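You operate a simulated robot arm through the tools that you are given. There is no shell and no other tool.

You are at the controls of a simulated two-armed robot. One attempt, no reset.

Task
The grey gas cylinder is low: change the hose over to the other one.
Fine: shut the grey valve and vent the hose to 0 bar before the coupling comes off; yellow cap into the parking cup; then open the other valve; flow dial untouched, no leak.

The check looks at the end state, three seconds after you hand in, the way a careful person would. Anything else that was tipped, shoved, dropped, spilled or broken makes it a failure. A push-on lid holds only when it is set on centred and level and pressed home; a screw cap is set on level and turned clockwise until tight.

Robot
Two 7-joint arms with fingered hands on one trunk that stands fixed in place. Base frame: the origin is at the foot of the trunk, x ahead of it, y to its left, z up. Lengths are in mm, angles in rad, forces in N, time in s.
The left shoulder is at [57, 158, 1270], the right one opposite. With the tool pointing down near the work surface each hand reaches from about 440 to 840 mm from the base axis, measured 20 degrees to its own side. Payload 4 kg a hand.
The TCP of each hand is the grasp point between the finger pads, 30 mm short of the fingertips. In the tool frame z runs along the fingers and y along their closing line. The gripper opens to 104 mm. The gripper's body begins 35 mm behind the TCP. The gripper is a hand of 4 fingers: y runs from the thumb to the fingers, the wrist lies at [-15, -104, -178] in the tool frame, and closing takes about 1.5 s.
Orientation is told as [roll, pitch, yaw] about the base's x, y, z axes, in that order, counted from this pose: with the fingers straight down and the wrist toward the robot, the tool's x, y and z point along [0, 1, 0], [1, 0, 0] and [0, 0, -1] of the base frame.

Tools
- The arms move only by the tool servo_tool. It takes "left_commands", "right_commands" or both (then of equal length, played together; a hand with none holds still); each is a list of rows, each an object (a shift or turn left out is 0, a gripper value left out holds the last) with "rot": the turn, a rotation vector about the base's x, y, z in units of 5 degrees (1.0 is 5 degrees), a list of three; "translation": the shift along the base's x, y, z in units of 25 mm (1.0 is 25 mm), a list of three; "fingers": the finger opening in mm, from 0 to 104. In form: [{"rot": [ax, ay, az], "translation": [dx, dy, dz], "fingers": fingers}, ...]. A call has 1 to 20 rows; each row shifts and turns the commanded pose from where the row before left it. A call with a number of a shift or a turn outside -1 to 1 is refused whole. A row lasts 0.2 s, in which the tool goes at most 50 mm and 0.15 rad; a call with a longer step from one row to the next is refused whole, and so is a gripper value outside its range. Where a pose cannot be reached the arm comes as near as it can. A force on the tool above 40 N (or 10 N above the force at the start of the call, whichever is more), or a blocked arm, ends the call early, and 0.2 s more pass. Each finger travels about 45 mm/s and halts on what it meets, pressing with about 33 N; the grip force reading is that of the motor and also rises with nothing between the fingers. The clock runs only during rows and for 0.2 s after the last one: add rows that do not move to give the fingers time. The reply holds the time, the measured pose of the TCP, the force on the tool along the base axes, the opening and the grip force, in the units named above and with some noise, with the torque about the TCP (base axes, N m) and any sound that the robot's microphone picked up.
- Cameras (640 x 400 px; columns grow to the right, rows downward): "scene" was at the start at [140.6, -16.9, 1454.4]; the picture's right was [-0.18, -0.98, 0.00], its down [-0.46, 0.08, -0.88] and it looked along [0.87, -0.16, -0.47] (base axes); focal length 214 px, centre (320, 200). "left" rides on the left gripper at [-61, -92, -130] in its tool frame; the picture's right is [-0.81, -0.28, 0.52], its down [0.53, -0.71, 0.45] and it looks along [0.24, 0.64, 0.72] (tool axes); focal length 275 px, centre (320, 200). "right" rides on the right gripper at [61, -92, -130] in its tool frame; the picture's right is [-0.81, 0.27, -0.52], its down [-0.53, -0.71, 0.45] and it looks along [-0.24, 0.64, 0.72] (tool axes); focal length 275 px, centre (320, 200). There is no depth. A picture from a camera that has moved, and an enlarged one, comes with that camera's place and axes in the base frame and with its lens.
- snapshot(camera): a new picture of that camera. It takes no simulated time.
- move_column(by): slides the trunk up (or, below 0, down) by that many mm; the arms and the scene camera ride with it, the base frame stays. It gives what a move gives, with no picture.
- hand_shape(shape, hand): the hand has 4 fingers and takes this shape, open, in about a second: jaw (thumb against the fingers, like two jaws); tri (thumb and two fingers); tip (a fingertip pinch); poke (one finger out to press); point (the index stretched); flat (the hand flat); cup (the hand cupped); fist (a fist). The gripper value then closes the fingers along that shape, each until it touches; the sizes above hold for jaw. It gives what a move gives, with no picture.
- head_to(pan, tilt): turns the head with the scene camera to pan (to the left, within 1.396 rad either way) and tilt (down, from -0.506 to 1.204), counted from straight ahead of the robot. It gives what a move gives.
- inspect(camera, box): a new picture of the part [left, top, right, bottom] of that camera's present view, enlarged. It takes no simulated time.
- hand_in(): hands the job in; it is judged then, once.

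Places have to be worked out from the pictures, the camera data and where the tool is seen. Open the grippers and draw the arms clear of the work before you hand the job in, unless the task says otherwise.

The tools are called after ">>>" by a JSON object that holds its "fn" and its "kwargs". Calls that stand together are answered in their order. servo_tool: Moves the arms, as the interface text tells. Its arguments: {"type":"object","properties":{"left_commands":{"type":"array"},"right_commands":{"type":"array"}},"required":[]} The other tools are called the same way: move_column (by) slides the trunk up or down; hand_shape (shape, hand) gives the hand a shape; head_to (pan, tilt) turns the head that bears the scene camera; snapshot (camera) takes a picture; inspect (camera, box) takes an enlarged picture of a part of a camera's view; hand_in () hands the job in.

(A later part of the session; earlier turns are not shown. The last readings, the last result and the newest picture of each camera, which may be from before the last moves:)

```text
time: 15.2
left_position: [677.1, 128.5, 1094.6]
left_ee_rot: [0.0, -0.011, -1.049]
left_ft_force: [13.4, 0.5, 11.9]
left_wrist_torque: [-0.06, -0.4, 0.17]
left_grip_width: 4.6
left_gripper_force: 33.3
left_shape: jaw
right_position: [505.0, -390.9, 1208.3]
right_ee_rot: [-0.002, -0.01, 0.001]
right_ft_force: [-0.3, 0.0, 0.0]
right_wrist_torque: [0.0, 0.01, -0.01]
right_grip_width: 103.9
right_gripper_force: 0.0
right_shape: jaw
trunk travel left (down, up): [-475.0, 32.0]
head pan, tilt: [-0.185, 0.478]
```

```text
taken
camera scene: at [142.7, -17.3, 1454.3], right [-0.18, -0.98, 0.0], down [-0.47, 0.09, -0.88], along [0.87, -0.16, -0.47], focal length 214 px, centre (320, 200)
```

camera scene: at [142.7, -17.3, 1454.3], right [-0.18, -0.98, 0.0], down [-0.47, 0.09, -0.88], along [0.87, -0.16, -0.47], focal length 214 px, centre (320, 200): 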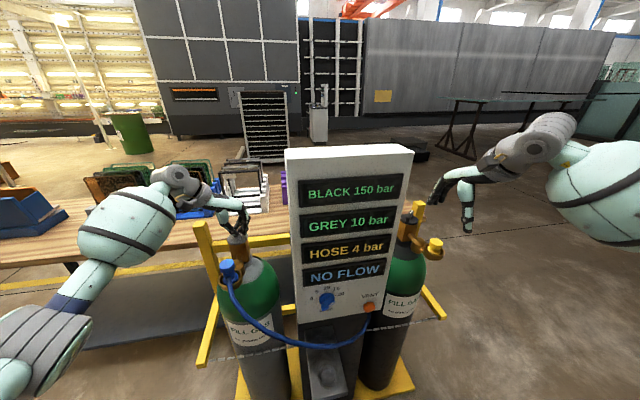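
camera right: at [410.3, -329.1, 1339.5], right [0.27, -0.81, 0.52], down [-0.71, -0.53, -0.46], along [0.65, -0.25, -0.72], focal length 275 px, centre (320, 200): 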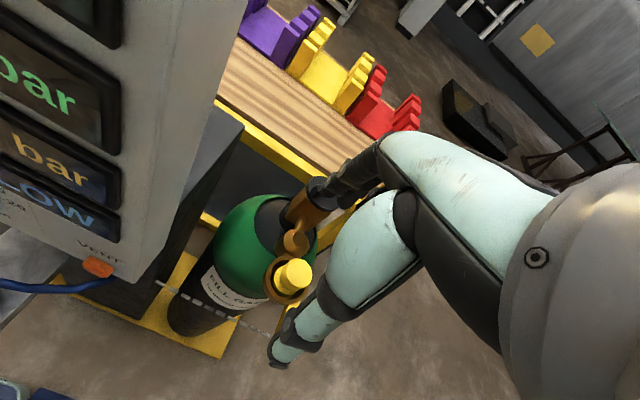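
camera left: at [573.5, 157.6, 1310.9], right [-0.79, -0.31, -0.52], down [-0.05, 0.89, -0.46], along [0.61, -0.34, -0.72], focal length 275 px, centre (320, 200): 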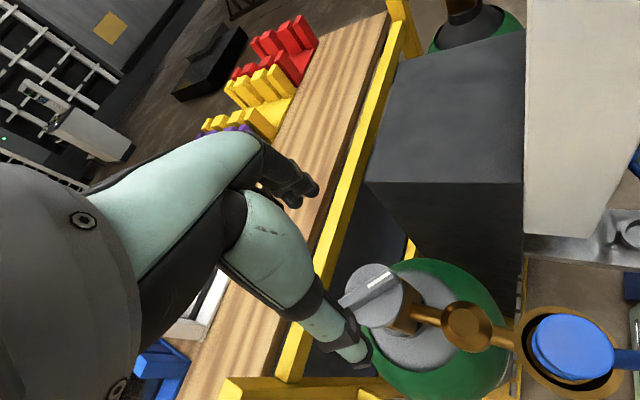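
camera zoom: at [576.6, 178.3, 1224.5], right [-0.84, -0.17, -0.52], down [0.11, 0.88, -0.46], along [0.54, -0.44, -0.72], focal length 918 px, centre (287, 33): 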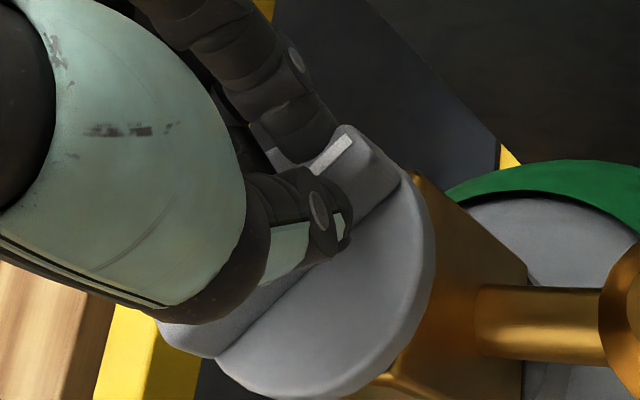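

The knob turned with the hand at low torque. I carry on clockwise 25°, easing the x force a little.

>>> {"fn": "servo_tool", "kwargs": {"left_commands": [{"rot": [0, 0, -0.7], "translation": [0.04, 0.02, 0.04]}, {"rot": [0, 0, -0.7], "translation": [0.04, 0.02, 0]}, {"rot": [0, 0, -0.7]}, {"rot": [0, 0, -0.7]}, {"rot": [0, 0, -0.7]}, {"rot": [0, 0, -0.7]}, {"rot": [0, 0, -0.7]}, {}]}}

>>> {"fn": "inspect", "kwargs": {"camera": "left", "box": [270, 190, 390, 310]}}

>>> {"fn": "inspect", "kwargs": {"camera": "scene", "box": [280, 160, 420, 300]}}

```text
time: 17.0
left_position: [665.2, 129.6, 1104.2]
left_ee_rot: [0.015, -0.012, -1.475]
left_ft_force: [-1.0, -0.2, 0.9]
left_wrist_torque: [0.01, -0.02, -0.01]
left_grip_width: 3.0
left_gripper_force: 33.0
left_shape: jaw
right_position: [487.1, -390.2, 1216.5]
right_ee_rot: [-0.005, -0.022, -0.001]
right_ft_force: [-0.2, 0.1, -0.1]
right_wrist_torque: [0.01, 0.0, 0.0]
right_grip_width: 104.0
right_gripper_force: 0.1
right_shape: jaw
trunk travel left (down, up): [-475.0, 32.0]
head pan, tilt: [-0.185, 0.478]
stopped in row 8 (left hand): the arm was blocked; the commanded pose is now the measured one
```

```text
3.33 times, centred on (330, 250) of left
camera zoom: at [594.2, 217.1, 1233.5], right [-0.82, 0.19, -0.53], down [0.47, 0.76, -0.46], along [0.32, -0.63, -0.71], focal length 918 px, centre (287, 33)
```

zoom: 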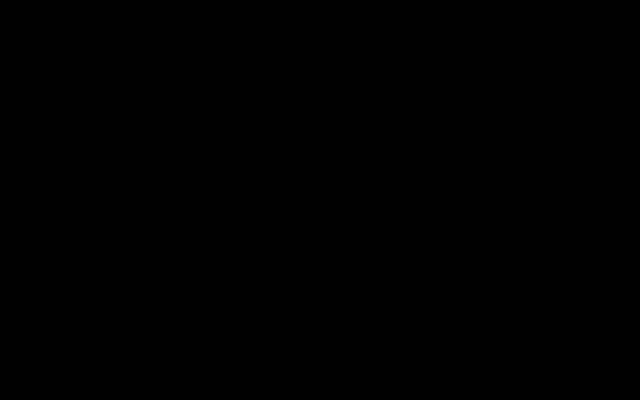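

```text
2.86 times, centred on (350, 230) of scene
camera zoom: at [140.9, -17.0, 1454.2], right [-0.18, -0.98, 0.0], down [-0.46, 0.09, -0.88], along [0.87, -0.16, -0.47], focal length 613 px, centre (234, 114)
```

zoom: 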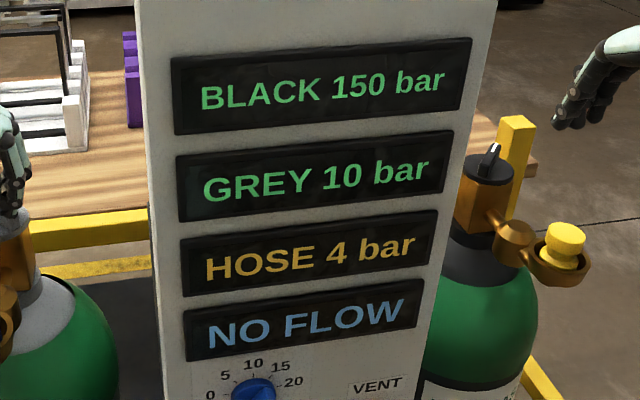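

The left arm was reported blocked and its command reset, and the hand has lost contact with the knob (forces near 0). I look at the whole situation before doing anything.

>>> {"fn": "snapshot", "kwargs": {"camera": "scene"}}

>>> {"fn": "snapshot", "kwargs": {"camera": "left"}}

>>> {"fn": "inspect", "kwargs": {"camera": "scene", "box": [195, 190, 275, 260]}}

```text
taken
camera scene: at [140.9, -17.0, 1454.2], right [-0.18, -0.98, 0.0], down [-0.46, 0.09, -0.88], along [0.87, -0.16, -0.47], focal length 214 px, centre (320, 200)
```

scene: 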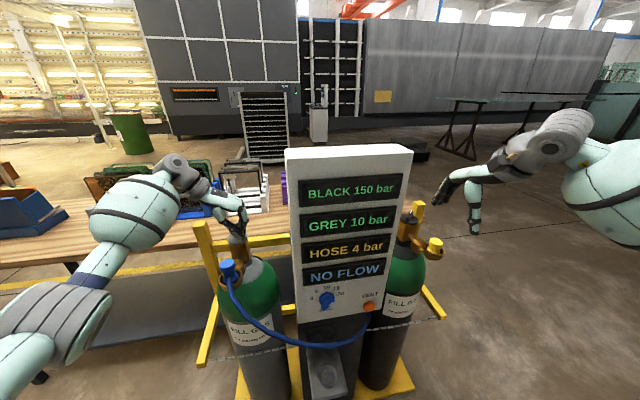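

```text
taken
camera left: at [594.2, 217.1, 1233.5], right [-0.82, 0.19, -0.53], down [0.47, 0.76, -0.46], along [0.32, -0.63, -0.71], focal length 275 px, centre (320, 200)
```

left: 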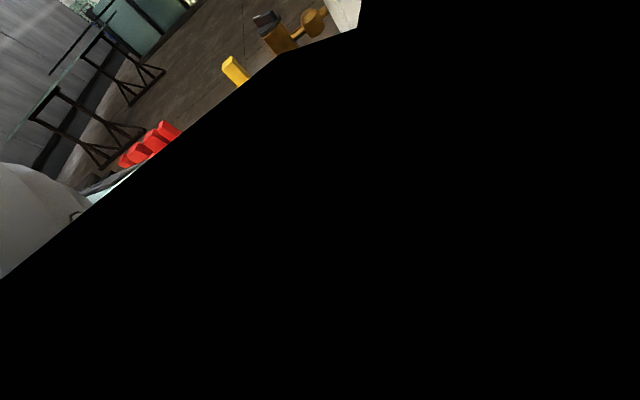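

```text
5.71 times, centred on (235, 225) of scene
camera zoom: at [140.9, -17.0, 1454.2], right [-0.18, -0.98, 0.0], down [-0.46, 0.09, -0.88], along [0.87, -0.16, -0.47], focal length 1226 px, centre (806, 57)
```

zoom: 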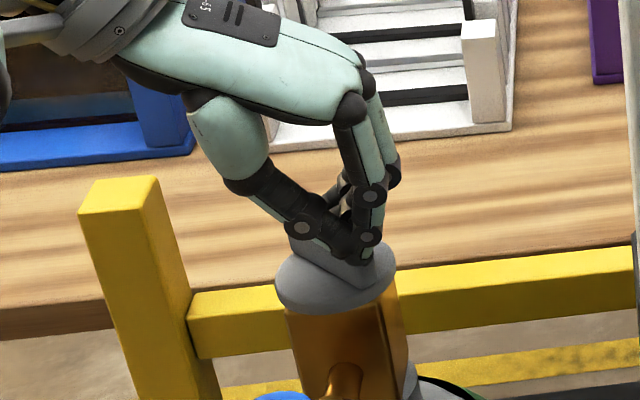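

The hand still sits over the bar at yaw -84°. I open the fingers gently to 50 mm, raise it 30 mm, and see how far the bar has turned.

>>> {"fn": "servo_tool", "kwargs": {"left_commands": [{"fingers": 50}, {}, {}, {}, {"translation": [0, 0, 0.5]}, {"translation": [0, 0, 0.5]}, {"translation": [0, 0, 0.5]}, {}]}}

>>> {"fn": "inspect", "kwargs": {"camera": "scene", "box": [195, 190, 275, 260]}}

>>> {"fn": "snapshot", "kwargs": {"camera": "left"}}

```text
time: 18.8
left_position: [667.9, 127.9, 1142.2]
left_ee_rot: [0.016, -0.011, -1.475]
left_ft_force: [0.3, 0.7, -0.7]
left_wrist_torque: [0.04, -0.05, -0.04]
left_grip_width: 49.6
left_gripper_force: 0.0
left_shape: jaw
right_position: [489.5, -389.1, 1216.2]
right_ee_rot: [-0.002, -0.023, 0.001]
right_ft_force: [1.2, 0.0, 0.1]
right_wrist_torque: [0.04, -0.02, 0.0]
right_grip_width: 103.9
right_gripper_force: 0.1
right_shape: jaw
trunk travel left (down, up): [-475.0, 32.0]
head pan, tilt: [-0.185, 0.478]
```

```text
5.71 times, centred on (235, 225) of scene
camera zoom: at [141.4, -16.8, 1454.3], right [-0.18, -0.98, 0.0], down [-0.46, 0.08, -0.88], along [0.87, -0.16, -0.47], focal length 1226 px, centre (806, 57)
```

zoom: 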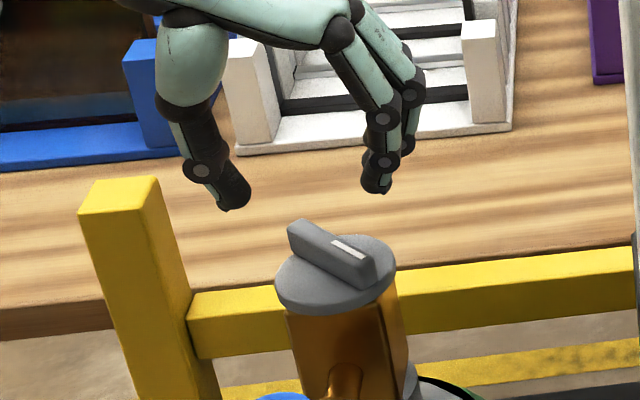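

```text
taken
camera left: at [596.7, 216.5, 1271.5], right [-0.82, 0.19, -0.53], down [0.47, 0.76, -0.46], along [0.32, -0.63, -0.71], focal length 275 px, centre (320, 200)
```

left: 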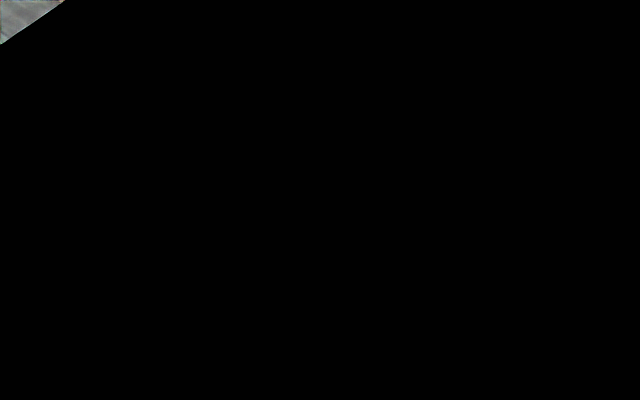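

Comparing the close hand views with the scene view again, the disc lies lower and farther than I first judged, at about [689,132,1049]. The fingertips had only rested on the bar's top and slipped, and the bar is unturned. I turn back to yaw -50° and centre the hand on the corrected place, still above.

>>> {"fn": "servo_tool", "kwargs": {"left_commands": [{"rot": [0, 0, 0.98], "translation": [0.12, 0.02, 0]}, {"rot": [0, 0, 0.98], "translation": [0.12, 0.02, 0]}, {"rot": [0, 0, 0.98], "translation": [0.12, 0.02, 0]}, {"rot": [0, 0, 0.98], "translation": [0.12, 0.02, 0]}, {"rot": [0, 0, 0.98], "translation": [0.12, 0.02, 0]}, {"rot": [0, 0, 0.98], "translation": [0.12, 0.02, 0]}, {"rot": [0, 0, 0.98], "translation": [0.12, 0.02, 0]}, {}, {}]}}

>>> {"fn": "inspect", "kwargs": {"camera": "left", "box": [240, 180, 440, 380]}}

>>> {"fn": "inspect", "kwargs": {"camera": "scene", "box": [195, 180, 275, 260]}}

```text
time: 20.8
left_position: [687.1, 131.8, 1141.3]
left_ee_rot: [0.017, -0.012, -0.876]
left_ft_force: [-0.2, 0.2, -0.7]
left_wrist_torque: [-0.01, 0.01, 0.04]
left_grip_width: 49.6
left_gripper_force: 0.0
left_shape: jaw
right_position: [489.3, -388.8, 1215.5]
right_ee_rot: [-0.004, -0.022, 0.003]
right_ft_force: [0.4, 0.2, -0.1]
right_wrist_torque: [0.01, -0.01, 0.0]
right_grip_width: 104.1
right_gripper_force: 0.1
right_shape: jaw
trunk travel left (down, up): [-475.0, 32.0]
head pan, tilt: [-0.185, 0.478]
```

```text
2.00 times, centred on (340, 280) of left
camera zoom: at [578.7, 163.8, 1271.1], right [-0.79, -0.31, -0.53], down [-0.04, 0.89, -0.46], along [0.62, -0.34, -0.71], focal length 551 px, centre (280, 40)
```

zoom: 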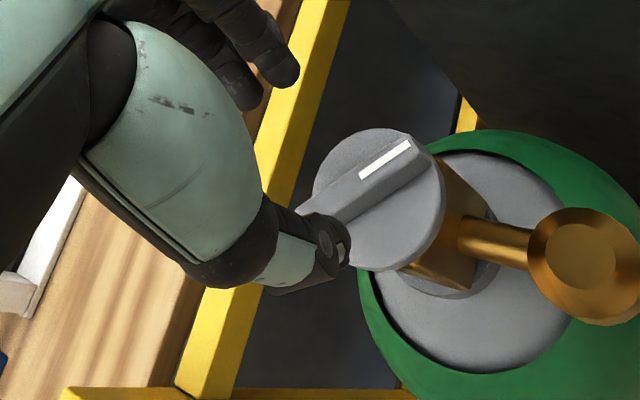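

```text
5.00 times, centred on (235, 220) of scene
camera zoom: at [141.2, -16.9, 1454.4], right [-0.18, -0.98, 0.0], down [-0.46, 0.08, -0.88], along [0.87, -0.16, -0.47], focal length 1072 px, centre (745, 100)
```

zoom: 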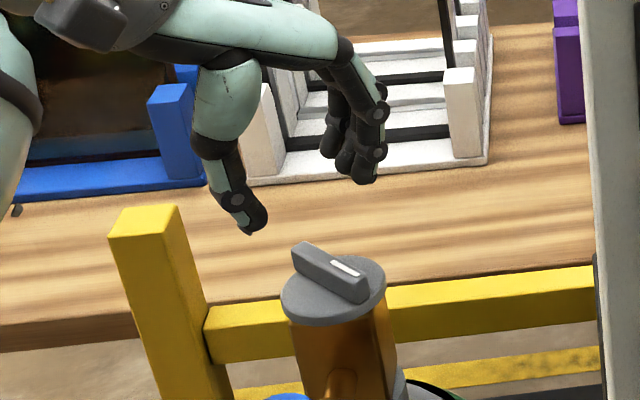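

With the hand now at [687,132], the disc centre lies within 2 mm of the tool axis at disc height 1049. I descend to TCP 1090 then slowly to about 1085, watching the force.

>>> {"fn": "servo_tool", "kwargs": {"left_commands": [{"translation": [0.02, 0.02, -0.5]}, {"translation": [0, 0, -0.5]}, {"translation": [0, 0, -0.5]}, {"translation": [0, 0, -0.4]}, {"translation": [0, 0, -0.15]}, {"translation": [0, 0, -0.1]}, {}, {}]}}

>>> {"fn": "inspect", "kwargs": {"camera": "left", "box": [280, 200, 380, 300]}}

>>> {"fn": "inspect", "kwargs": {"camera": "scene", "box": [215, 200, 265, 250]}}

```text
time: 22.6
left_position: [688.2, 131.7, 1087.5]
left_ee_rot: [0.017, -0.011, -0.877]
left_ft_force: [0.2, 0.2, 0.7]
left_wrist_torque: [0.0, -0.02, -0.01]
left_grip_width: 49.8
left_gripper_force: 0.1
left_shape: jaw
right_position: [489.2, -388.1, 1216.2]
right_ee_rot: [-0.004, -0.023, 0.001]
right_ft_force: [-0.1, -0.6, -0.1]
right_wrist_torque: [0.01, -0.01, -0.02]
right_grip_width: 103.7
right_gripper_force: 0.0
right_shape: jaw
trunk travel left (down, up): [-475.0, 32.0]
head pan, tilt: [-0.185, 0.478]
```

```text
4.00 times, centred on (330, 250) of left
camera zoom: at [579.5, 164.2, 1217.2], right [-0.79, -0.31, -0.53], down [-0.04, 0.89, -0.46], along [0.61, -0.34, -0.71], focal length 1101 px, centre (280, 0)
```

zoom: 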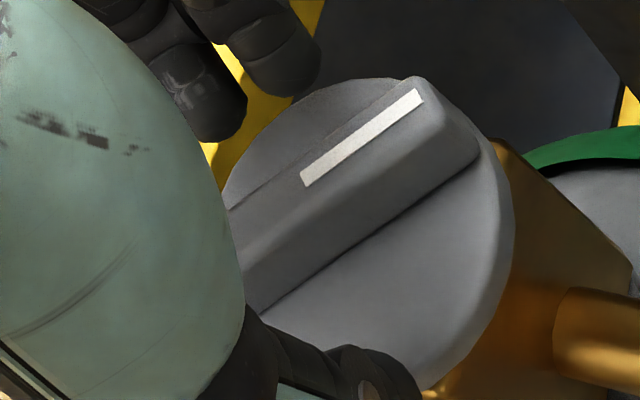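

```text
8.00 times, centred on (240, 225) of scene
camera zoom: at [141.2, -17.0, 1454.4], right [-0.18, -0.98, 0.0], down [-0.46, 0.09, -0.88], along [0.87, -0.16, -0.47], focal length 1716 px, centre (960, 0)
```

zoom: 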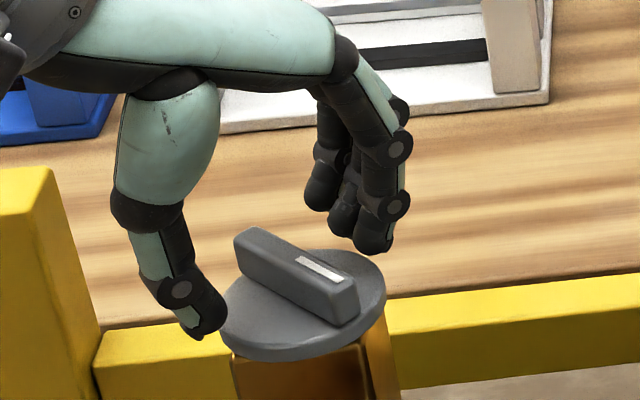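

The tool axis is within 5 mm of the knob centre. I shift 4 mm toward the mark end, close to 28 mm, and ease down until light contact.

>>> {"fn": "servo_tool", "kwargs": {"left_commands": [{"translation": [-0.14, -0.11, 0], "fingers": 28}, {}, {}, {"translation": [0, 0, -0.08]}, {"translation": [0, 0, -0.08]}, {}, {}]}}

>>> {"fn": "inspect", "kwargs": {"camera": "left", "box": [280, 200, 380, 300]}}

>>> {"fn": "inspect", "kwargs": {"camera": "scene", "box": [215, 200, 265, 250]}}

```text
time: 24.2
left_position: [683.6, 129.9, 1085.0]
left_ee_rot: [0.018, -0.012, -0.877]
left_ft_force: [-0.4, -0.1, 1.6]
left_wrist_torque: [0.03, 0.04, -0.01]
left_grip_width: 28.2
left_gripper_force: 0.0
left_shape: jaw
right_position: [488.9, -388.8, 1215.0]
right_ee_rot: [-0.003, -0.021, -0.001]
right_ft_force: [-0.2, 0.4, -0.1]
right_wrist_torque: [0.0, 0.01, -0.05]
right_grip_width: 103.9
right_gripper_force: 0.1
right_shape: jaw
trunk travel left (down, up): [-475.0, 32.0]
head pan, tilt: [-0.185, 0.478]
```

```text
4.00 times, centred on (330, 250) of left
camera zoom: at [575.5, 161.8, 1213.3], right [-0.79, -0.31, -0.53], down [-0.04, 0.89, -0.46], along [0.62, -0.34, -0.71], focal length 1101 px, centre (280, 0)
```

zoom: 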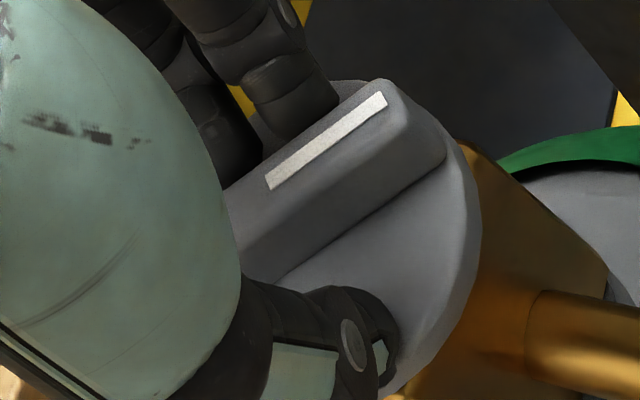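

```text
8.00 times, centred on (240, 225) of scene
camera zoom: at [140.8, -17.0, 1454.4], right [-0.18, -0.98, 0.0], down [-0.46, 0.09, -0.88], along [0.87, -0.16, -0.47], focal length 1716 px, centre (960, 0)
```

zoom: 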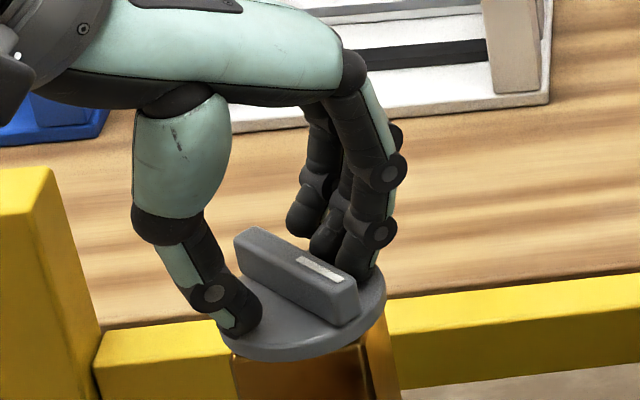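

Now the tips are down beside the bar on the disc. I close fully on it.

>>> {"fn": "servo_tool", "kwargs": {"left_commands": [{"translation": [0, 0, -0.06], "fingers": 3}, {}, {}, {}, {}, {}, {}, {}]}}

>>> {"fn": "inspect", "kwargs": {"camera": "left", "box": [280, 200, 380, 300]}}

>>> {"fn": "inspect", "kwargs": {"camera": "scene", "box": [215, 200, 265, 250]}}

```text
time: 26.0
left_position: [684.7, 128.4, 1083.9]
left_ee_rot: [0.018, -0.014, -0.876]
left_ft_force: [6.9, -5.0, 10.1]
left_wrist_torque: [-0.26, -0.27, -0.06]
left_grip_width: 15.2
left_gripper_force: 33.3
left_shape: jaw
right_position: [490.1, -390.0, 1215.8]
right_ee_rot: [0.0, -0.022, -0.001]
right_ft_force: [-1.0, 0.2, -0.4]
right_wrist_torque: [0.0, -0.01, -0.01]
right_grip_width: 104.1
right_gripper_force: 0.1
right_shape: jaw
trunk travel left (down, up): [-475.0, 32.0]
head pan, tilt: [-0.185, 0.478]
```

```text
4.00 times, centred on (330, 250) of left
camera zoom: at [576.1, 160.6, 1212.3], right [-0.79, -0.31, -0.54], down [-0.04, 0.89, -0.46], along [0.62, -0.34, -0.71], focal length 1101 px, centre (280, 0)
```

zoom: 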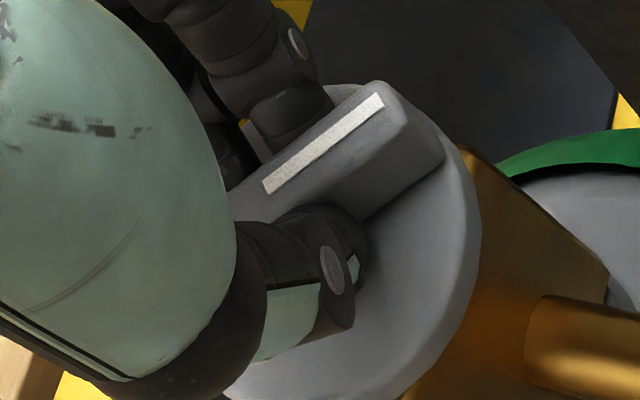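

```text
8.00 times, centred on (240, 225) of scene
camera zoom: at [141.5, -18.2, 1454.4], right [-0.18, -0.98, 0.0], down [-0.46, 0.09, -0.88], along [0.87, -0.16, -0.47], focal length 1716 px, centre (960, 0)
```

zoom: 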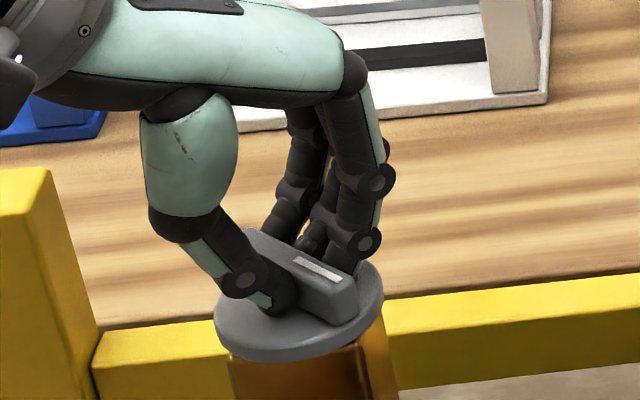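

Now the bar is truly gripped (15 mm wide, 33 N). I turn clockwise 10° and check the mark and torque.

>>> {"fn": "servo_tool", "kwargs": {"left_commands": [{"rot": [0, 0, -0.5], "translation": [0, 0, 0.04]}, {"rot": [0, 0, -0.5]}, {"rot": [0, 0, -0.5]}, {"rot": [0, 0, -0.5]}, {}]}}

>>> {"fn": "inspect", "kwargs": {"camera": "left", "box": [280, 200, 380, 300]}}

>>> {"fn": "inspect", "kwargs": {"camera": "scene", "box": [215, 200, 265, 250]}}

```text
time: 27.2
left_position: [685.8, 128.8, 1083.8]
left_ee_rot: [0.017, -0.013, -1.052]
left_ft_force: [10.5, -2.9, 8.6]
left_wrist_torque: [-0.27, -0.28, 0.07]
left_grip_width: 15.3
left_gripper_force: 32.7
left_shape: jaw
right_position: [490.7, -390.3, 1214.3]
right_ee_rot: [-0.003, -0.022, 0.001]
right_ft_force: [-0.1, -0.3, -1.3]
right_wrist_torque: [-0.01, 0.02, -0.01]
right_grip_width: 104.1
right_gripper_force: 0.0
right_shape: jaw
trunk travel left (down, up): [-475.0, 32.0]
head pan, tilt: [-0.185, 0.478]
```

```text
4.00 times, centred on (330, 250) of left
camera zoom: at [584.0, 179.6, 1212.6], right [-0.83, -0.16, -0.53], down [0.12, 0.88, -0.46], along [0.55, -0.44, -0.71], focal length 1101 px, centre (280, 0)
```

zoom: 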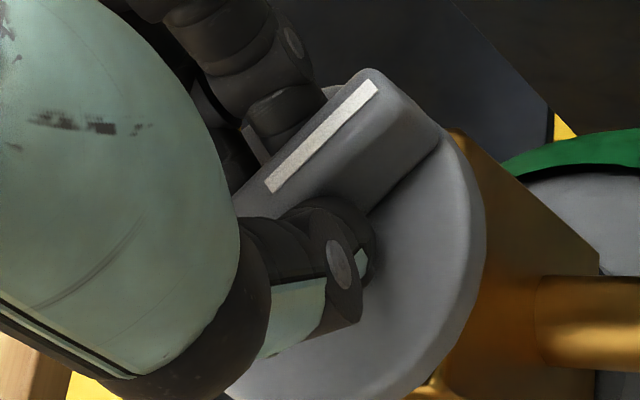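

```text
8.00 times, centred on (240, 225) of scene
camera zoom: at [142.2, -17.7, 1454.3], right [-0.18, -0.98, 0.0], down [-0.47, 0.09, -0.88], along [0.87, -0.16, -0.47], focal length 1716 px, centre (960, 0)
```

zoom: 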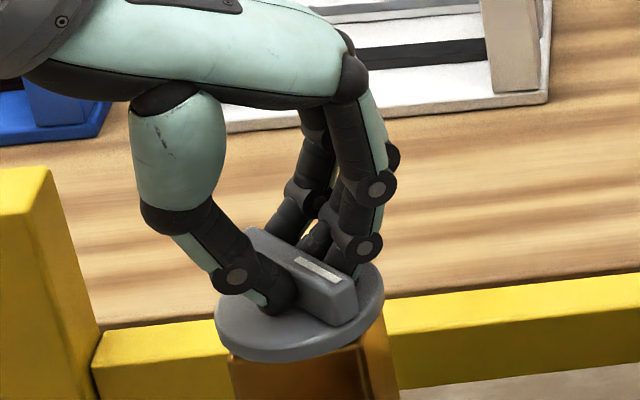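

The bar stayed put clockwise while the hand slipped on it (torque change about 0.13 N m). I try the other way, 20° back counter-clockwise, to see whether it gives.

>>> {"fn": "servo_tool", "kwargs": {"left_commands": [{"rot": [0, 0, 0.6]}, {"rot": [0, 0, 0.6]}, {"rot": [0, 0, 0.6]}, {"rot": [0, 0, 0.6]}, {"rot": [0, 0, 0.6]}, {"rot": [0, 0, 0.6]}, {}]}}

>>> {"fn": "inspect", "kwargs": {"camera": "left", "box": [280, 200, 380, 300]}}

>>> {"fn": "inspect", "kwargs": {"camera": "scene", "box": [215, 200, 265, 250]}}

```text
time: 28.8
left_position: [684.8, 127.6, 1082.6]
left_ee_rot: [0.015, -0.015, -0.737]
left_ft_force: [13.3, -5.0, 9.0]
left_wrist_torque: [-0.27, -0.4, -0.1]
left_grip_width: 15.2
left_gripper_force: 33.3
left_shape: jaw
right_position: [489.8, -390.2, 1214.3]
right_ee_rot: [-0.002, -0.02, -0.001]
right_ft_force: [0.2, 0.3, -0.1]
right_wrist_torque: [0.01, 0.02, -0.04]
right_grip_width: 104.0
right_gripper_force: 0.0
right_shape: jaw
trunk travel left (down, up): [-475.0, 32.0]
head pan, tilt: [-0.185, 0.478]
```

```text
4.00 times, centred on (330, 250) of left
camera zoom: at [573.4, 144.7, 1212.5], right [-0.74, -0.41, -0.54], down [-0.16, 0.88, -0.46], along [0.66, -0.25, -0.71], focal length 1101 px, centre (280, 0)
```

zoom: 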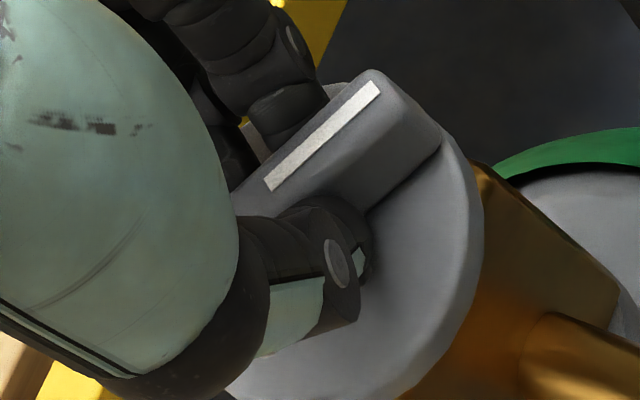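

```text
8.00 times, centred on (240, 225) of scene
camera zoom: at [142.5, -18.2, 1454.3], right [-0.18, -0.98, 0.0], down [-0.47, 0.09, -0.88], along [0.87, -0.16, -0.47], focal length 1716 px, centre (960, 0)
```

zoom: 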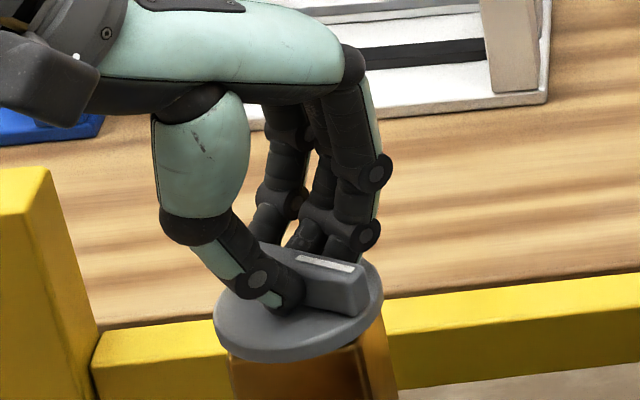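

The bar now follows the hand counter-clockwise (about 18°), while clockwise it was against a stop. I check the panel display, then keep turning counter-clockwise in stages, easing the side force.

>>> {"fn": "inspect", "kwargs": {"camera": "scene", "box": [280, 160, 420, 300]}}

>>> {"fn": "servo_tool", "kwargs": {"left_commands": [{"rot": [0, 0, 0.7], "translation": [0.08, -0.03, 0.04]}, {"rot": [0, 0, 0.7]}, {"rot": [0, 0, 0.7]}, {"rot": [0, 0, 0.7]}, {"rot": [0, 0, 0.7]}, {"rot": [0, 0, 0.7]}, {}]}}

>>> {"fn": "inspect", "kwargs": {"camera": "left", "box": [280, 200, 380, 300]}}

>>> {"fn": "snapshot", "kwargs": {"camera": "scene"}}

```text
2.86 times, centred on (350, 230) of scene
camera zoom: at [142.5, -18.2, 1454.3], right [-0.18, -0.98, 0.0], down [-0.47, 0.09, -0.88], along [0.87, -0.16, -0.47], focal length 613 px, centre (234, 114)
```

zoom: 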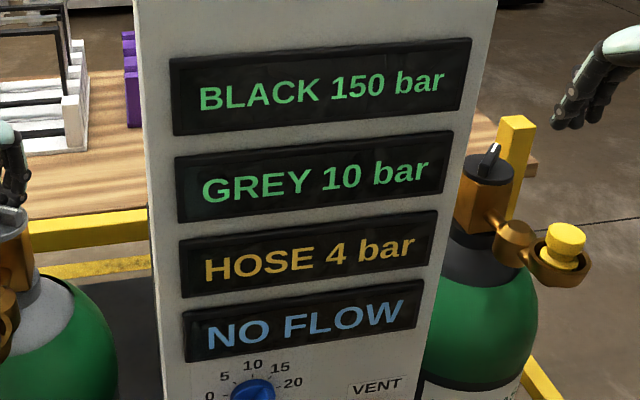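

```text
time: 30.4
left_position: [687.0, 126.7, 1083.6]
left_ee_rot: [0.019, -0.011, -0.371]
left_ft_force: [3.5, -6.5, -1.1]
left_wrist_torque: [-0.17, -0.17, -0.06]
left_grip_width: 15.0
left_gripper_force: 33.0
left_shape: jaw
right_position: [490.6, -389.4, 1214.8]
right_ee_rot: [-0.003, -0.02, 0.001]
right_ft_force: [-0.4, 0.2, 0.2]
right_wrist_torque: [-0.02, -0.01, -0.03]
right_grip_width: 104.2
right_gripper_force: 0.0
right_shape: jaw
trunk travel left (down, up): [-475.0, 32.0]
head pan, tilt: [-0.185, 0.478]
```

```text
4.00 times, centred on (330, 250) of left
camera zoom: at [577.1, 102.8, 1213.0], right [-0.54, -0.65, -0.53], down [-0.46, 0.76, -0.45], along [0.7, 0.0, -0.71], focal length 1101 px, centre (280, 0)
```

zoom: 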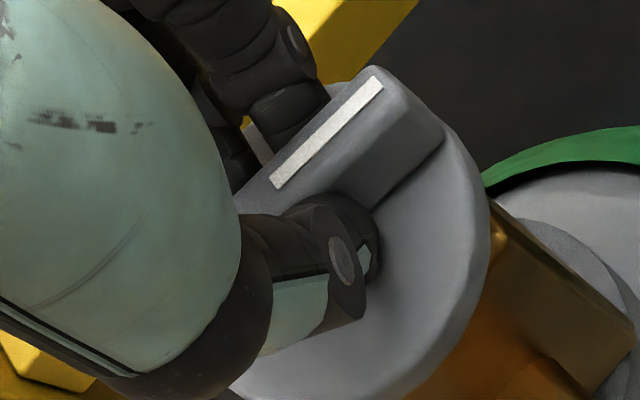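

```text
taken
camera scene: at [142.5, -18.1, 1454.2], right [-0.18, -0.98, 0.0], down [-0.47, 0.09, -0.88], along [0.87, -0.16, -0.47], focal length 214 px, centre (320, 200)
```

scene: 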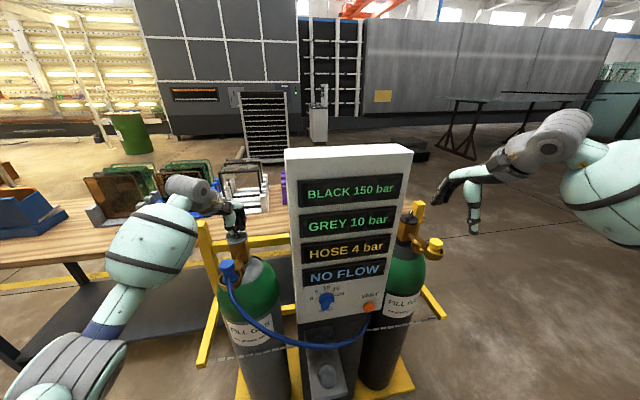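

The bar follows smoothly (yaw now -21°). I continue counter-clockwise by another 40° in small steps.

>>> {"fn": "servo_tool", "kwargs": {"left_commands": [{"rot": [0, 0, 0.8], "translation": [0.02, -0.05, 0]}, {"rot": [0, 0, 0.8]}, {"rot": [0, 0, 0.8]}, {"rot": [0, 0, 0.8]}, {"rot": [0, 0, 0.8]}, {"rot": [0, 0, 0.8]}, {"rot": [0, 0, 0.8]}, {"rot": [0, 0, 0.8]}, {"rot": [0, 0, 0.8]}, {"rot": [0, 0, 0.8]}, {}]}}

>>> {"fn": "inspect", "kwargs": {"camera": "left", "box": [280, 200, 380, 300]}}

>>> {"fn": "snapshot", "kwargs": {"camera": "scene"}}

```text
time: 32.8
left_position: [689.0, 127.4, 1084.9]
left_ee_rot: [0.017, -0.012, 0.327]
left_ft_force: [9.4, -3.1, -1.4]
left_wrist_torque: [-0.04, -0.42, 0.0]
left_grip_width: 14.6
left_gripper_force: 32.8
left_shape: jaw
right_position: [491.7, -388.4, 1214.8]
right_ee_rot: [-0.002, -0.021, 0.002]
right_ft_force: [0.0, 0.4, -0.1]
right_wrist_torque: [-0.01, -0.02, 0.02]
right_grip_width: 104.1
right_gripper_force: 0.1
right_shape: jaw
trunk travel left (down, up): [-475.0, 32.0]
head pan, tilt: [-0.185, 0.478]
```

```text
4.00 times, centred on (330, 250) of left
camera zoom: at [620.3, 37.7, 1213.0], right [0.0, -0.84, -0.53], down [-0.84, 0.28, -0.46], along [0.54, 0.45, -0.71], focal length 1101 px, centre (280, 0)
```

zoom: 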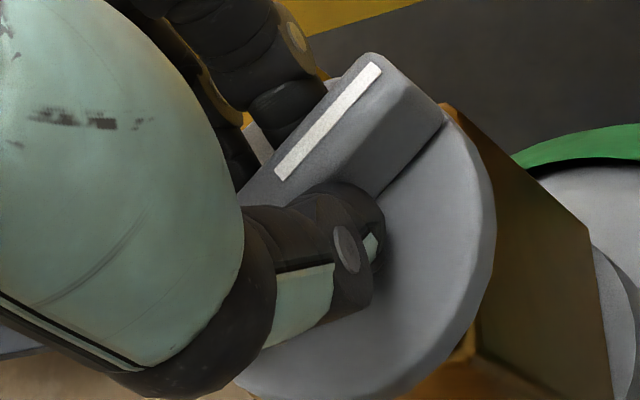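

```text
taken
camera scene: at [143.7, -17.5, 1454.1], right [-0.18, -0.98, 0.0], down [-0.47, 0.09, -0.88], along [0.87, -0.16, -0.47], focal length 214 px, centre (320, 200)
```

scene: 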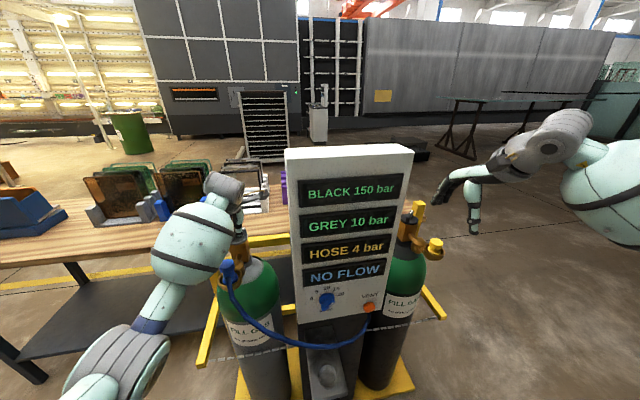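

The bar is now near -60° (about 80° turned) and still moving freely. I continue another 30° to find its stop.

>>> {"fn": "servo_tool", "kwargs": {"left_commands": [{"rot": [0, 0, 0.7], "translation": [0.05, -0.02, 0]}, {"rot": [0, 0, 0.7]}, {"rot": [0, 0, 0.7]}, {"rot": [0, 0, 0.7]}, {}]}}

>>> {"fn": "inspect", "kwargs": {"camera": "left", "box": [280, 200, 380, 300]}}

>>> {"fn": "inspect", "kwargs": {"camera": "scene", "box": [195, 190, 275, 260]}}

```text
time: 34.0
left_position: [688.9, 126.2, 1083.8]
left_ee_rot: [0.018, -0.012, 0.573]
left_ft_force: [8.4, -2.8, -0.5]
left_wrist_torque: [0.06, -0.23, -0.27]
left_grip_width: 14.6
left_gripper_force: 33.2
left_shape: jaw
right_position: [491.1, -388.7, 1213.3]
right_ee_rot: [-0.003, -0.02, 0.001]
right_ft_force: [0.6, -0.8, -1.0]
right_wrist_torque: [0.0, 0.02, 0.0]
right_grip_width: 104.0
right_gripper_force: 0.2
right_shape: jaw
trunk travel left (down, up): [-475.0, 32.0]
head pan, tilt: [-0.185, 0.478]
```

```text
4.00 times, centred on (330, 250) of left
camera zoom: at [645.1, 23.1, 1213.1], right [0.21, -0.82, -0.54], down [-0.89, 0.07, -0.45], along [0.41, 0.57, -0.71], focal length 1101 px, centre (280, 0)
```

zoom: 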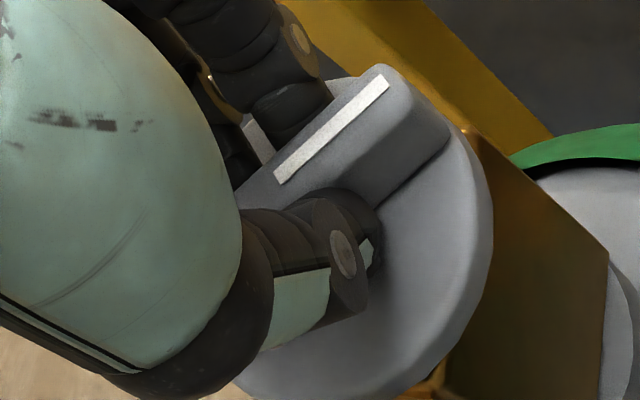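

```text
5.71 times, centred on (235, 225) of scene
camera zoom: at [143.2, -17.4, 1454.2], right [-0.18, -0.98, 0.0], down [-0.47, 0.09, -0.88], along [0.87, -0.16, -0.47], focal length 1226 px, centre (806, 57)
```

zoom: 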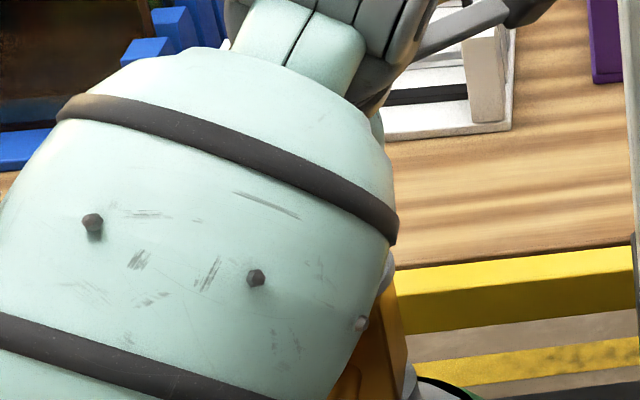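

The torque rose to 0.27 N m and the bar lags: it has reached its other stop at about -50°, matching the black valve's closed position. I nudge 4° more to seat it, then release and lift.

>>> {"fn": "servo_tool", "kwargs": {"left_commands": [{"rot": [0, 0, 0.6]}, {"rot": [0, 0, 0.6]}, {}, {"fingers": 40}, {}, {}, {}, {"translation": [0, 0, 0.6]}, {"translation": [0, 0, 0.8]}, {"translation": [0, 0, 0.8]}, {}]}}

>>> {"fn": "inspect", "kwargs": {"camera": "left", "box": [240, 180, 440, 380]}}

>>> {"fn": "snapshot", "kwargs": {"camera": "scene"}}

```text
time: 36.4
left_position: [687.8, 126.4, 1140.7]
left_ee_rot: [0.018, -0.015, 0.678]
left_ft_force: [0.3, -0.1, -0.5]
left_wrist_torque: [-0.02, 0.02, -0.03]
left_grip_width: 39.9
left_gripper_force: 0.0
left_shape: jaw
right_position: [488.9, -388.9, 1215.4]
right_ee_rot: [-0.004, -0.02, 0.001]
right_ft_force: [0.8, -0.1, 1.2]
right_wrist_torque: [0.0, 0.0, -0.01]
right_grip_width: 104.0
right_gripper_force: 0.1
right_shape: jaw
trunk travel left (down, up): [-475.0, 32.0]
head pan, tilt: [-0.185, 0.478]
```

```text
2.00 times, centred on (340, 280) of left
camera zoom: at [654.4, 19.8, 1268.8], right [0.29, -0.79, -0.53], down [-0.89, -0.02, -0.46], along [0.35, 0.61, -0.71], focal length 551 px, centre (280, 40)
```

zoom: 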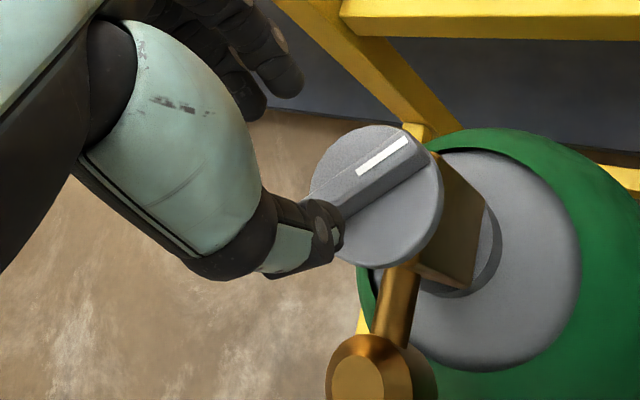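

```text
taken
camera scene: at [141.0, -16.9, 1454.4], right [-0.18, -0.98, 0.0], down [-0.46, 0.08, -0.88], along [0.87, -0.16, -0.47], focal length 214 px, centre (320, 200)
```

scene: 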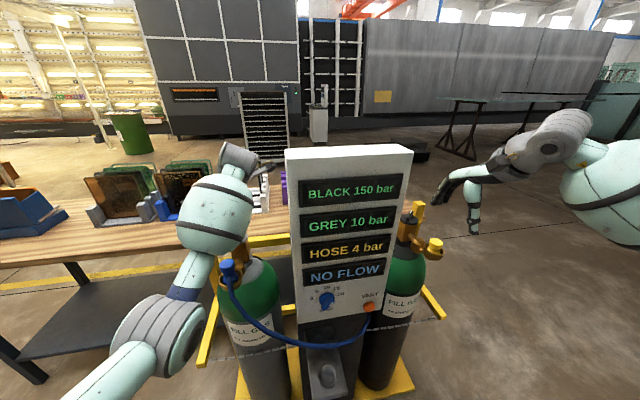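

The grey lever now points at -51°, a full quarter turn, and nothing else changed. I raise and withdraw the left hand to the left, and put the right hand into the poke shape for the vent button.

>>> {"fn": "servo_tool", "kwargs": {"left_commands": [{"translation": [0, 0, 0.9]}, {"translation": [0, 0, 0.9]}, {"translation": [0, 0, 0.9]}, {"translation": [0, 0, 0.9]}, {"translation": [-0.9, 0.3, 0.2], "rot": [0, 0, -0.7]}, {"translation": [-0.9, 0.3, 0.2], "rot": [0, 0, -0.7]}, {"translation": [-0.9, 0.3, 0.2], "rot": [0, 0, -0.7]}, {"translation": [-0.9, 0.3, 0.2], "rot": [0, 0, -0.7]}, {"translation": [-0.9, 0.3, 0.2], "rot": [0, 0, -0.7]}, {"translation": [-0.9, 0.3, 0.2], "rot": [0, 0, -0.7]}, {"translation": [-0.9, 0.3, 0.2], "rot": [0, 0, -0.7]}, {"translation": [-0.9, 0.3, 0.2], "rot": [0, 0, -0.7]}, {"translation": [-0.9, 0.3, 0.2], "rot": [0, 0, -0.7]}, {"translation": [-0.9, 0.3, 0.2], "rot": [0, 0, -0.7]}, {"translation": [-0.9, 0.3, 0.2], "rot": [0, 0, -0.7]}, {}]}}

>>> {"fn": "hand_shape", "kwargs": {"hand": "right", "shape": "poke"}}

>>> {"fn": "snapshot", "kwargs": {"camera": "scene"}}

>>> {"fn": "snapshot", "kwargs": {"camera": "right"}}

>>> {"fn": "snapshot", "kwargs": {"camera": "left"}}

```text
time: 39.8
left_position: [577.0, 255.6, 1225.9]
left_ee_rot: [0.018, -0.017, 0.005]
left_ft_force: [0.2, 0.1, -0.1]
left_wrist_torque: [0.02, -0.03, -0.02]
left_grip_width: 40.1
left_gripper_force: 0.0
left_shape: jaw
left hand out of reach, approached as far as the arm can: row 8, 9, 10, 11, 12, 13, 14, 15
right_position: [489.1, -389.9, 1215.3]
right_ee_rot: [-0.004, -0.023, 0.002]
right_ft_force: [0.1, 0.2, 0.3]
right_wrist_torque: [0.02, 0.01, 0.02]
right_grip_width: 104.0
right_gripper_force: 0.0
right_shape: jaw
trunk travel left (down, up): [-475.0, 32.0]
head pan, tilt: [-0.185, 0.478]
```

```text
time: 40.7
left_position: [577.3, 255.8, 1227.7]
left_ee_rot: [0.017, -0.016, 0.006]
left_ft_force: [0.0, 0.8, 0.1]
left_wrist_torque: [-0.04, -0.04, -0.03]
left_grip_width: 39.9
left_gripper_force: 0.0
left_shape: jaw
right_position: [489.7, -389.0, 1214.0]
right_ee_rot: [-0.003, -0.023, 0.0]
right_ft_force: [0.5, -0.6, 0.4]
right_wrist_torque: [-0.01, 0.05, -0.01]
right_grip_width: 0.0
right_gripper_force: 0.1
right_shape: poke
trunk travel left (down, up): [-475.0, 32.0]
head pan, tilt: [-0.185, 0.478]
```

```text
taken
camera scene: at [141.1, -16.9, 1454.4], right [-0.18, -0.98, 0.0], down [-0.46, 0.08, -0.88], along [0.87, -0.16, -0.47], focal length 214 px, centre (320, 200)
```

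scene: 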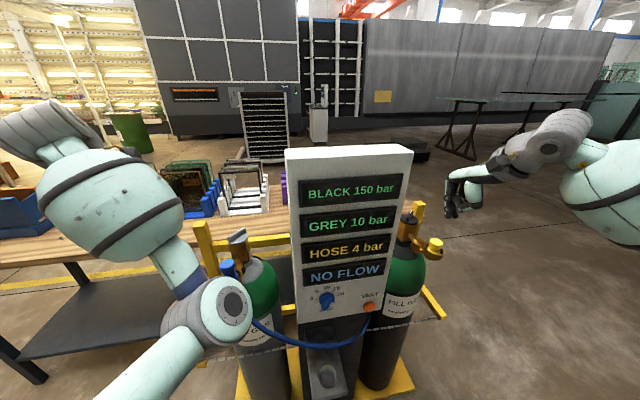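

```text
taken
camera right: at [394.4, -328.1, 1345.0], right [0.26, -0.81, 0.53], down [-0.7, -0.53, -0.47], along [0.66, -0.25, -0.71], focal length 275 px, centre (320, 200)
```

right: 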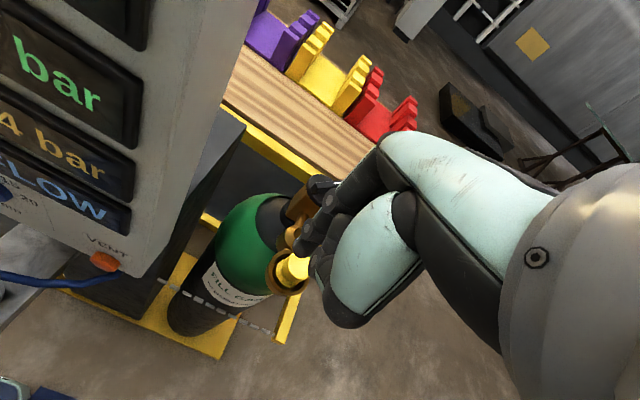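

```text
taken
camera left: at [484.0, 192.8, 1355.2], right [-0.26, -0.8, -0.54], down [-0.71, 0.54, -0.46], along [0.65, 0.26, -0.71], focal length 275 px, centre (320, 200)
```

left: 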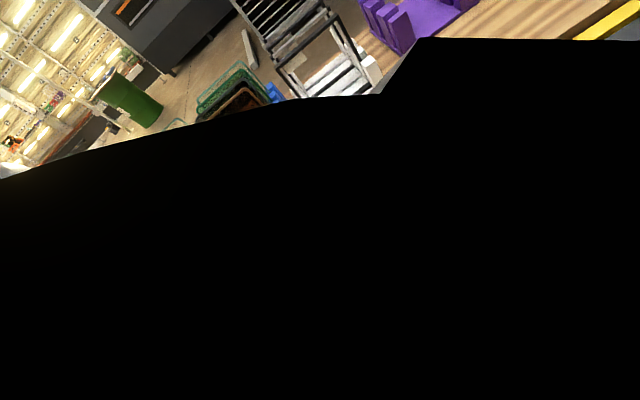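

The right hand's index is out for poking. But the left arm folded into an awkward posture (elbow low in front, out of reach for its last rows). I unfold it carefully by turning its yaw back negative in small steps, checking the picture.

>>> {"fn": "servo_tool", "kwargs": {"left_commands": [{"rot": [0, 0, -0.8]}, {"rot": [0, 0, -0.8]}, {"rot": [0, 0, -0.8]}, {"rot": [0, 0, -0.8]}, {}]}}

>>> {"fn": "snapshot", "kwargs": {"camera": "scene"}}

>>> {"fn": "snapshot", "kwargs": {"camera": "right"}}

```text
time: 41.9
left_position: [594.8, 261.6, 1221.9]
left_ee_rot: [0.014, -0.014, -0.276]
left_ft_force: [0.2, -0.3, -0.9]
left_wrist_torque: [0.0, -0.02, 0.0]
left_grip_width: 40.0
left_gripper_force: 0.2
left_shape: jaw
left hand out of reach, approached as far as the arm can: row 1, 2, 3, 4
right_position: [489.5, -389.1, 1214.4]
right_ee_rot: [-0.005, -0.022, 0.003]
right_ft_force: [0.7, 0.3, 0.0]
right_wrist_torque: [0.0, 0.02, 0.0]
right_grip_width: 0.1
right_gripper_force: 0.0
right_shape: poke
trunk travel left (down, up): [-475.0, 32.0]
head pan, tilt: [-0.185, 0.478]
```

```text
taken
camera scene: at [141.1, -17.0, 1454.4], right [-0.18, -0.98, 0.0], down [-0.46, 0.09, -0.88], along [0.87, -0.16, -0.47], focal length 214 px, centre (320, 200)
```

scene: 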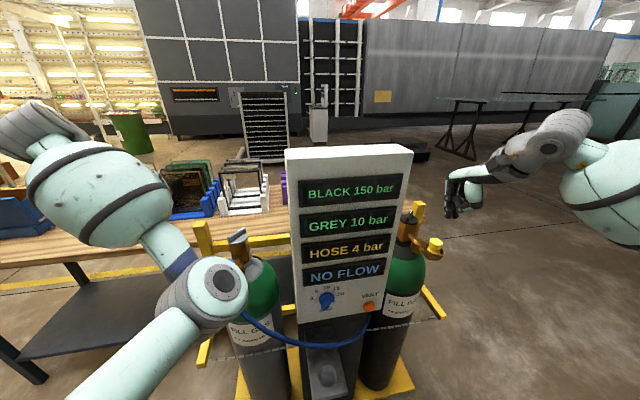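

```text
taken
camera right: at [394.3, -328.3, 1345.0], right [0.26, -0.81, 0.53], down [-0.7, -0.53, -0.47], along [0.66, -0.25, -0.71], focal length 275 px, centre (320, 200)
```

right: 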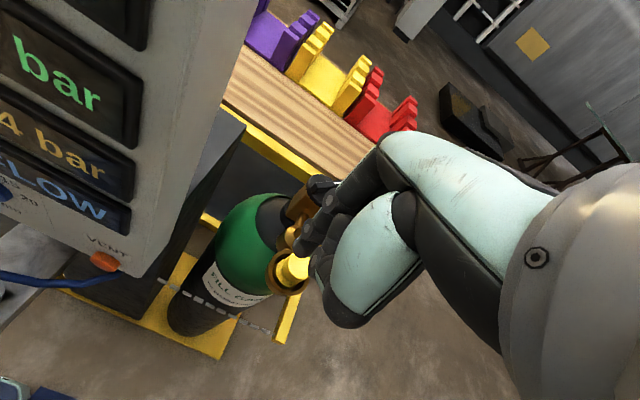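

The elbow sits in front of, but clear of, the coupling. I retrace the hand's path back over the valve while turning to yaw -50°, where the arm had its natural elbow-out posture before.

>>> {"fn": "servo_tool", "kwargs": {"left_commands": [{"translation": [0.9, -0.3, -0.1], "rot": [0, 0, -0.62]}, {"translation": [0.9, -0.3, -0.1], "rot": [0, 0, -0.62]}, {"translation": [0.9, -0.3, -0.1], "rot": [0, 0, -0.62]}, {"translation": [0.9, -0.3, -0.1], "rot": [0, 0, -0.62]}, {"translation": [0.9, -0.3, -0.1], "rot": [0, 0, -0.62]}, {"translation": [0.9, -0.3, -0.1], "rot": [0, 0, -0.62]}, {}]}}

>>> {"fn": "snapshot", "kwargs": {"camera": "scene"}}

```text
time: 43.5
left_position: [731.4, 216.4, 1207.1]
left_ee_rot: [0.015, -0.013, -0.599]
left_ft_force: [-0.2, 0.0, -0.2]
left_wrist_torque: [0.02, 0.01, -0.01]
left_grip_width: 39.9
left_gripper_force: 0.0
left_shape: jaw
right_position: [489.5, -390.0, 1215.4]
right_ee_rot: [-0.005, -0.023, 0.001]
right_ft_force: [0.0, 0.2, 0.1]
right_wrist_torque: [-0.01, 0.0, 0.0]
right_grip_width: 0.0
right_gripper_force: 0.0
right_shape: poke
trunk travel left (down, up): [-475.0, 32.0]
head pan, tilt: [-0.185, 0.478]
```

```text
taken
camera scene: at [141.0, -17.0, 1454.4], right [-0.18, -0.98, 0.0], down [-0.46, 0.09, -0.88], along [0.87, -0.16, -0.47], focal length 214 px, centre (320, 200)
```

scene: 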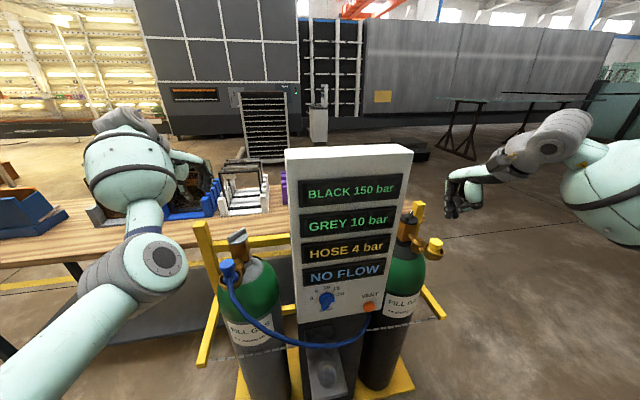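

The command had followed the reachable pose, so the hand is now at [731,216,1207] with the elbow already farther out. I turn on to yaw -60° while drawing back and up a little.

>>> {"fn": "servo_tool", "kwargs": {"left_commands": [{"translation": [-0.5, 0, 0.3], "rot": [0, 0, -0.8]}, {"translation": [-0.5, 0, 0.3], "rot": [0, 0, -0.8]}, {"translation": [-0.5, 0, 0.3], "rot": [0, 0, -0.8]}, {"translation": [-0.5, 0, 0.3], "rot": [0, 0, -0.8]}, {"translation": [-0.5, 0, 0.3], "rot": [0, 0, -0.8]}, {"translation": [-0.5, 0, 0.3], "rot": [0, 0, -0.8]}, {}]}}

>>> {"fn": "snapshot", "kwargs": {"camera": "scene"}}

```text
time: 45.1
left_position: [656.9, 217.4, 1251.0]
left_ee_rot: [0.016, -0.013, -1.019]
left_ft_force: [0.8, -0.6, 0.3]
left_wrist_torque: [0.02, 0.01, 0.0]
left_grip_width: 39.9
left_gripper_force: 0.0
left_shape: jaw
right_position: [489.3, -391.0, 1215.9]
right_ee_rot: [-0.001, -0.022, 0.0]
right_ft_force: [0.2, 0.1, 0.1]
right_wrist_torque: [-0.01, 0.04, 0.0]
right_grip_width: 0.0
right_gripper_force: 0.0
right_shape: poke
trunk travel left (down, up): [-475.0, 32.0]
head pan, tilt: [-0.185, 0.478]
```

```text
taken
camera scene: at [141.3, -18.3, 1454.4], right [-0.18, -0.98, 0.0], down [-0.46, 0.09, -0.88], along [0.87, -0.16, -0.47], focal length 214 px, centre (320, 200)
```

scene: 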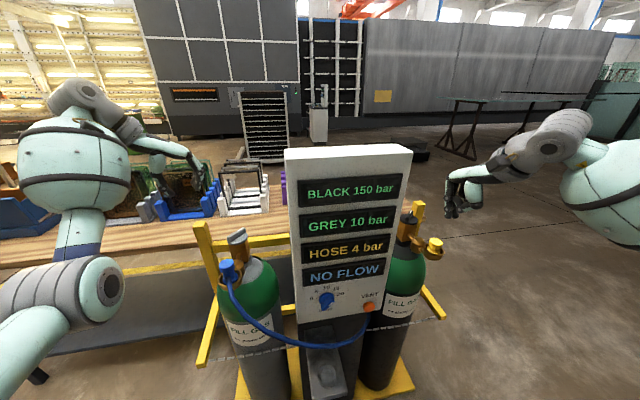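

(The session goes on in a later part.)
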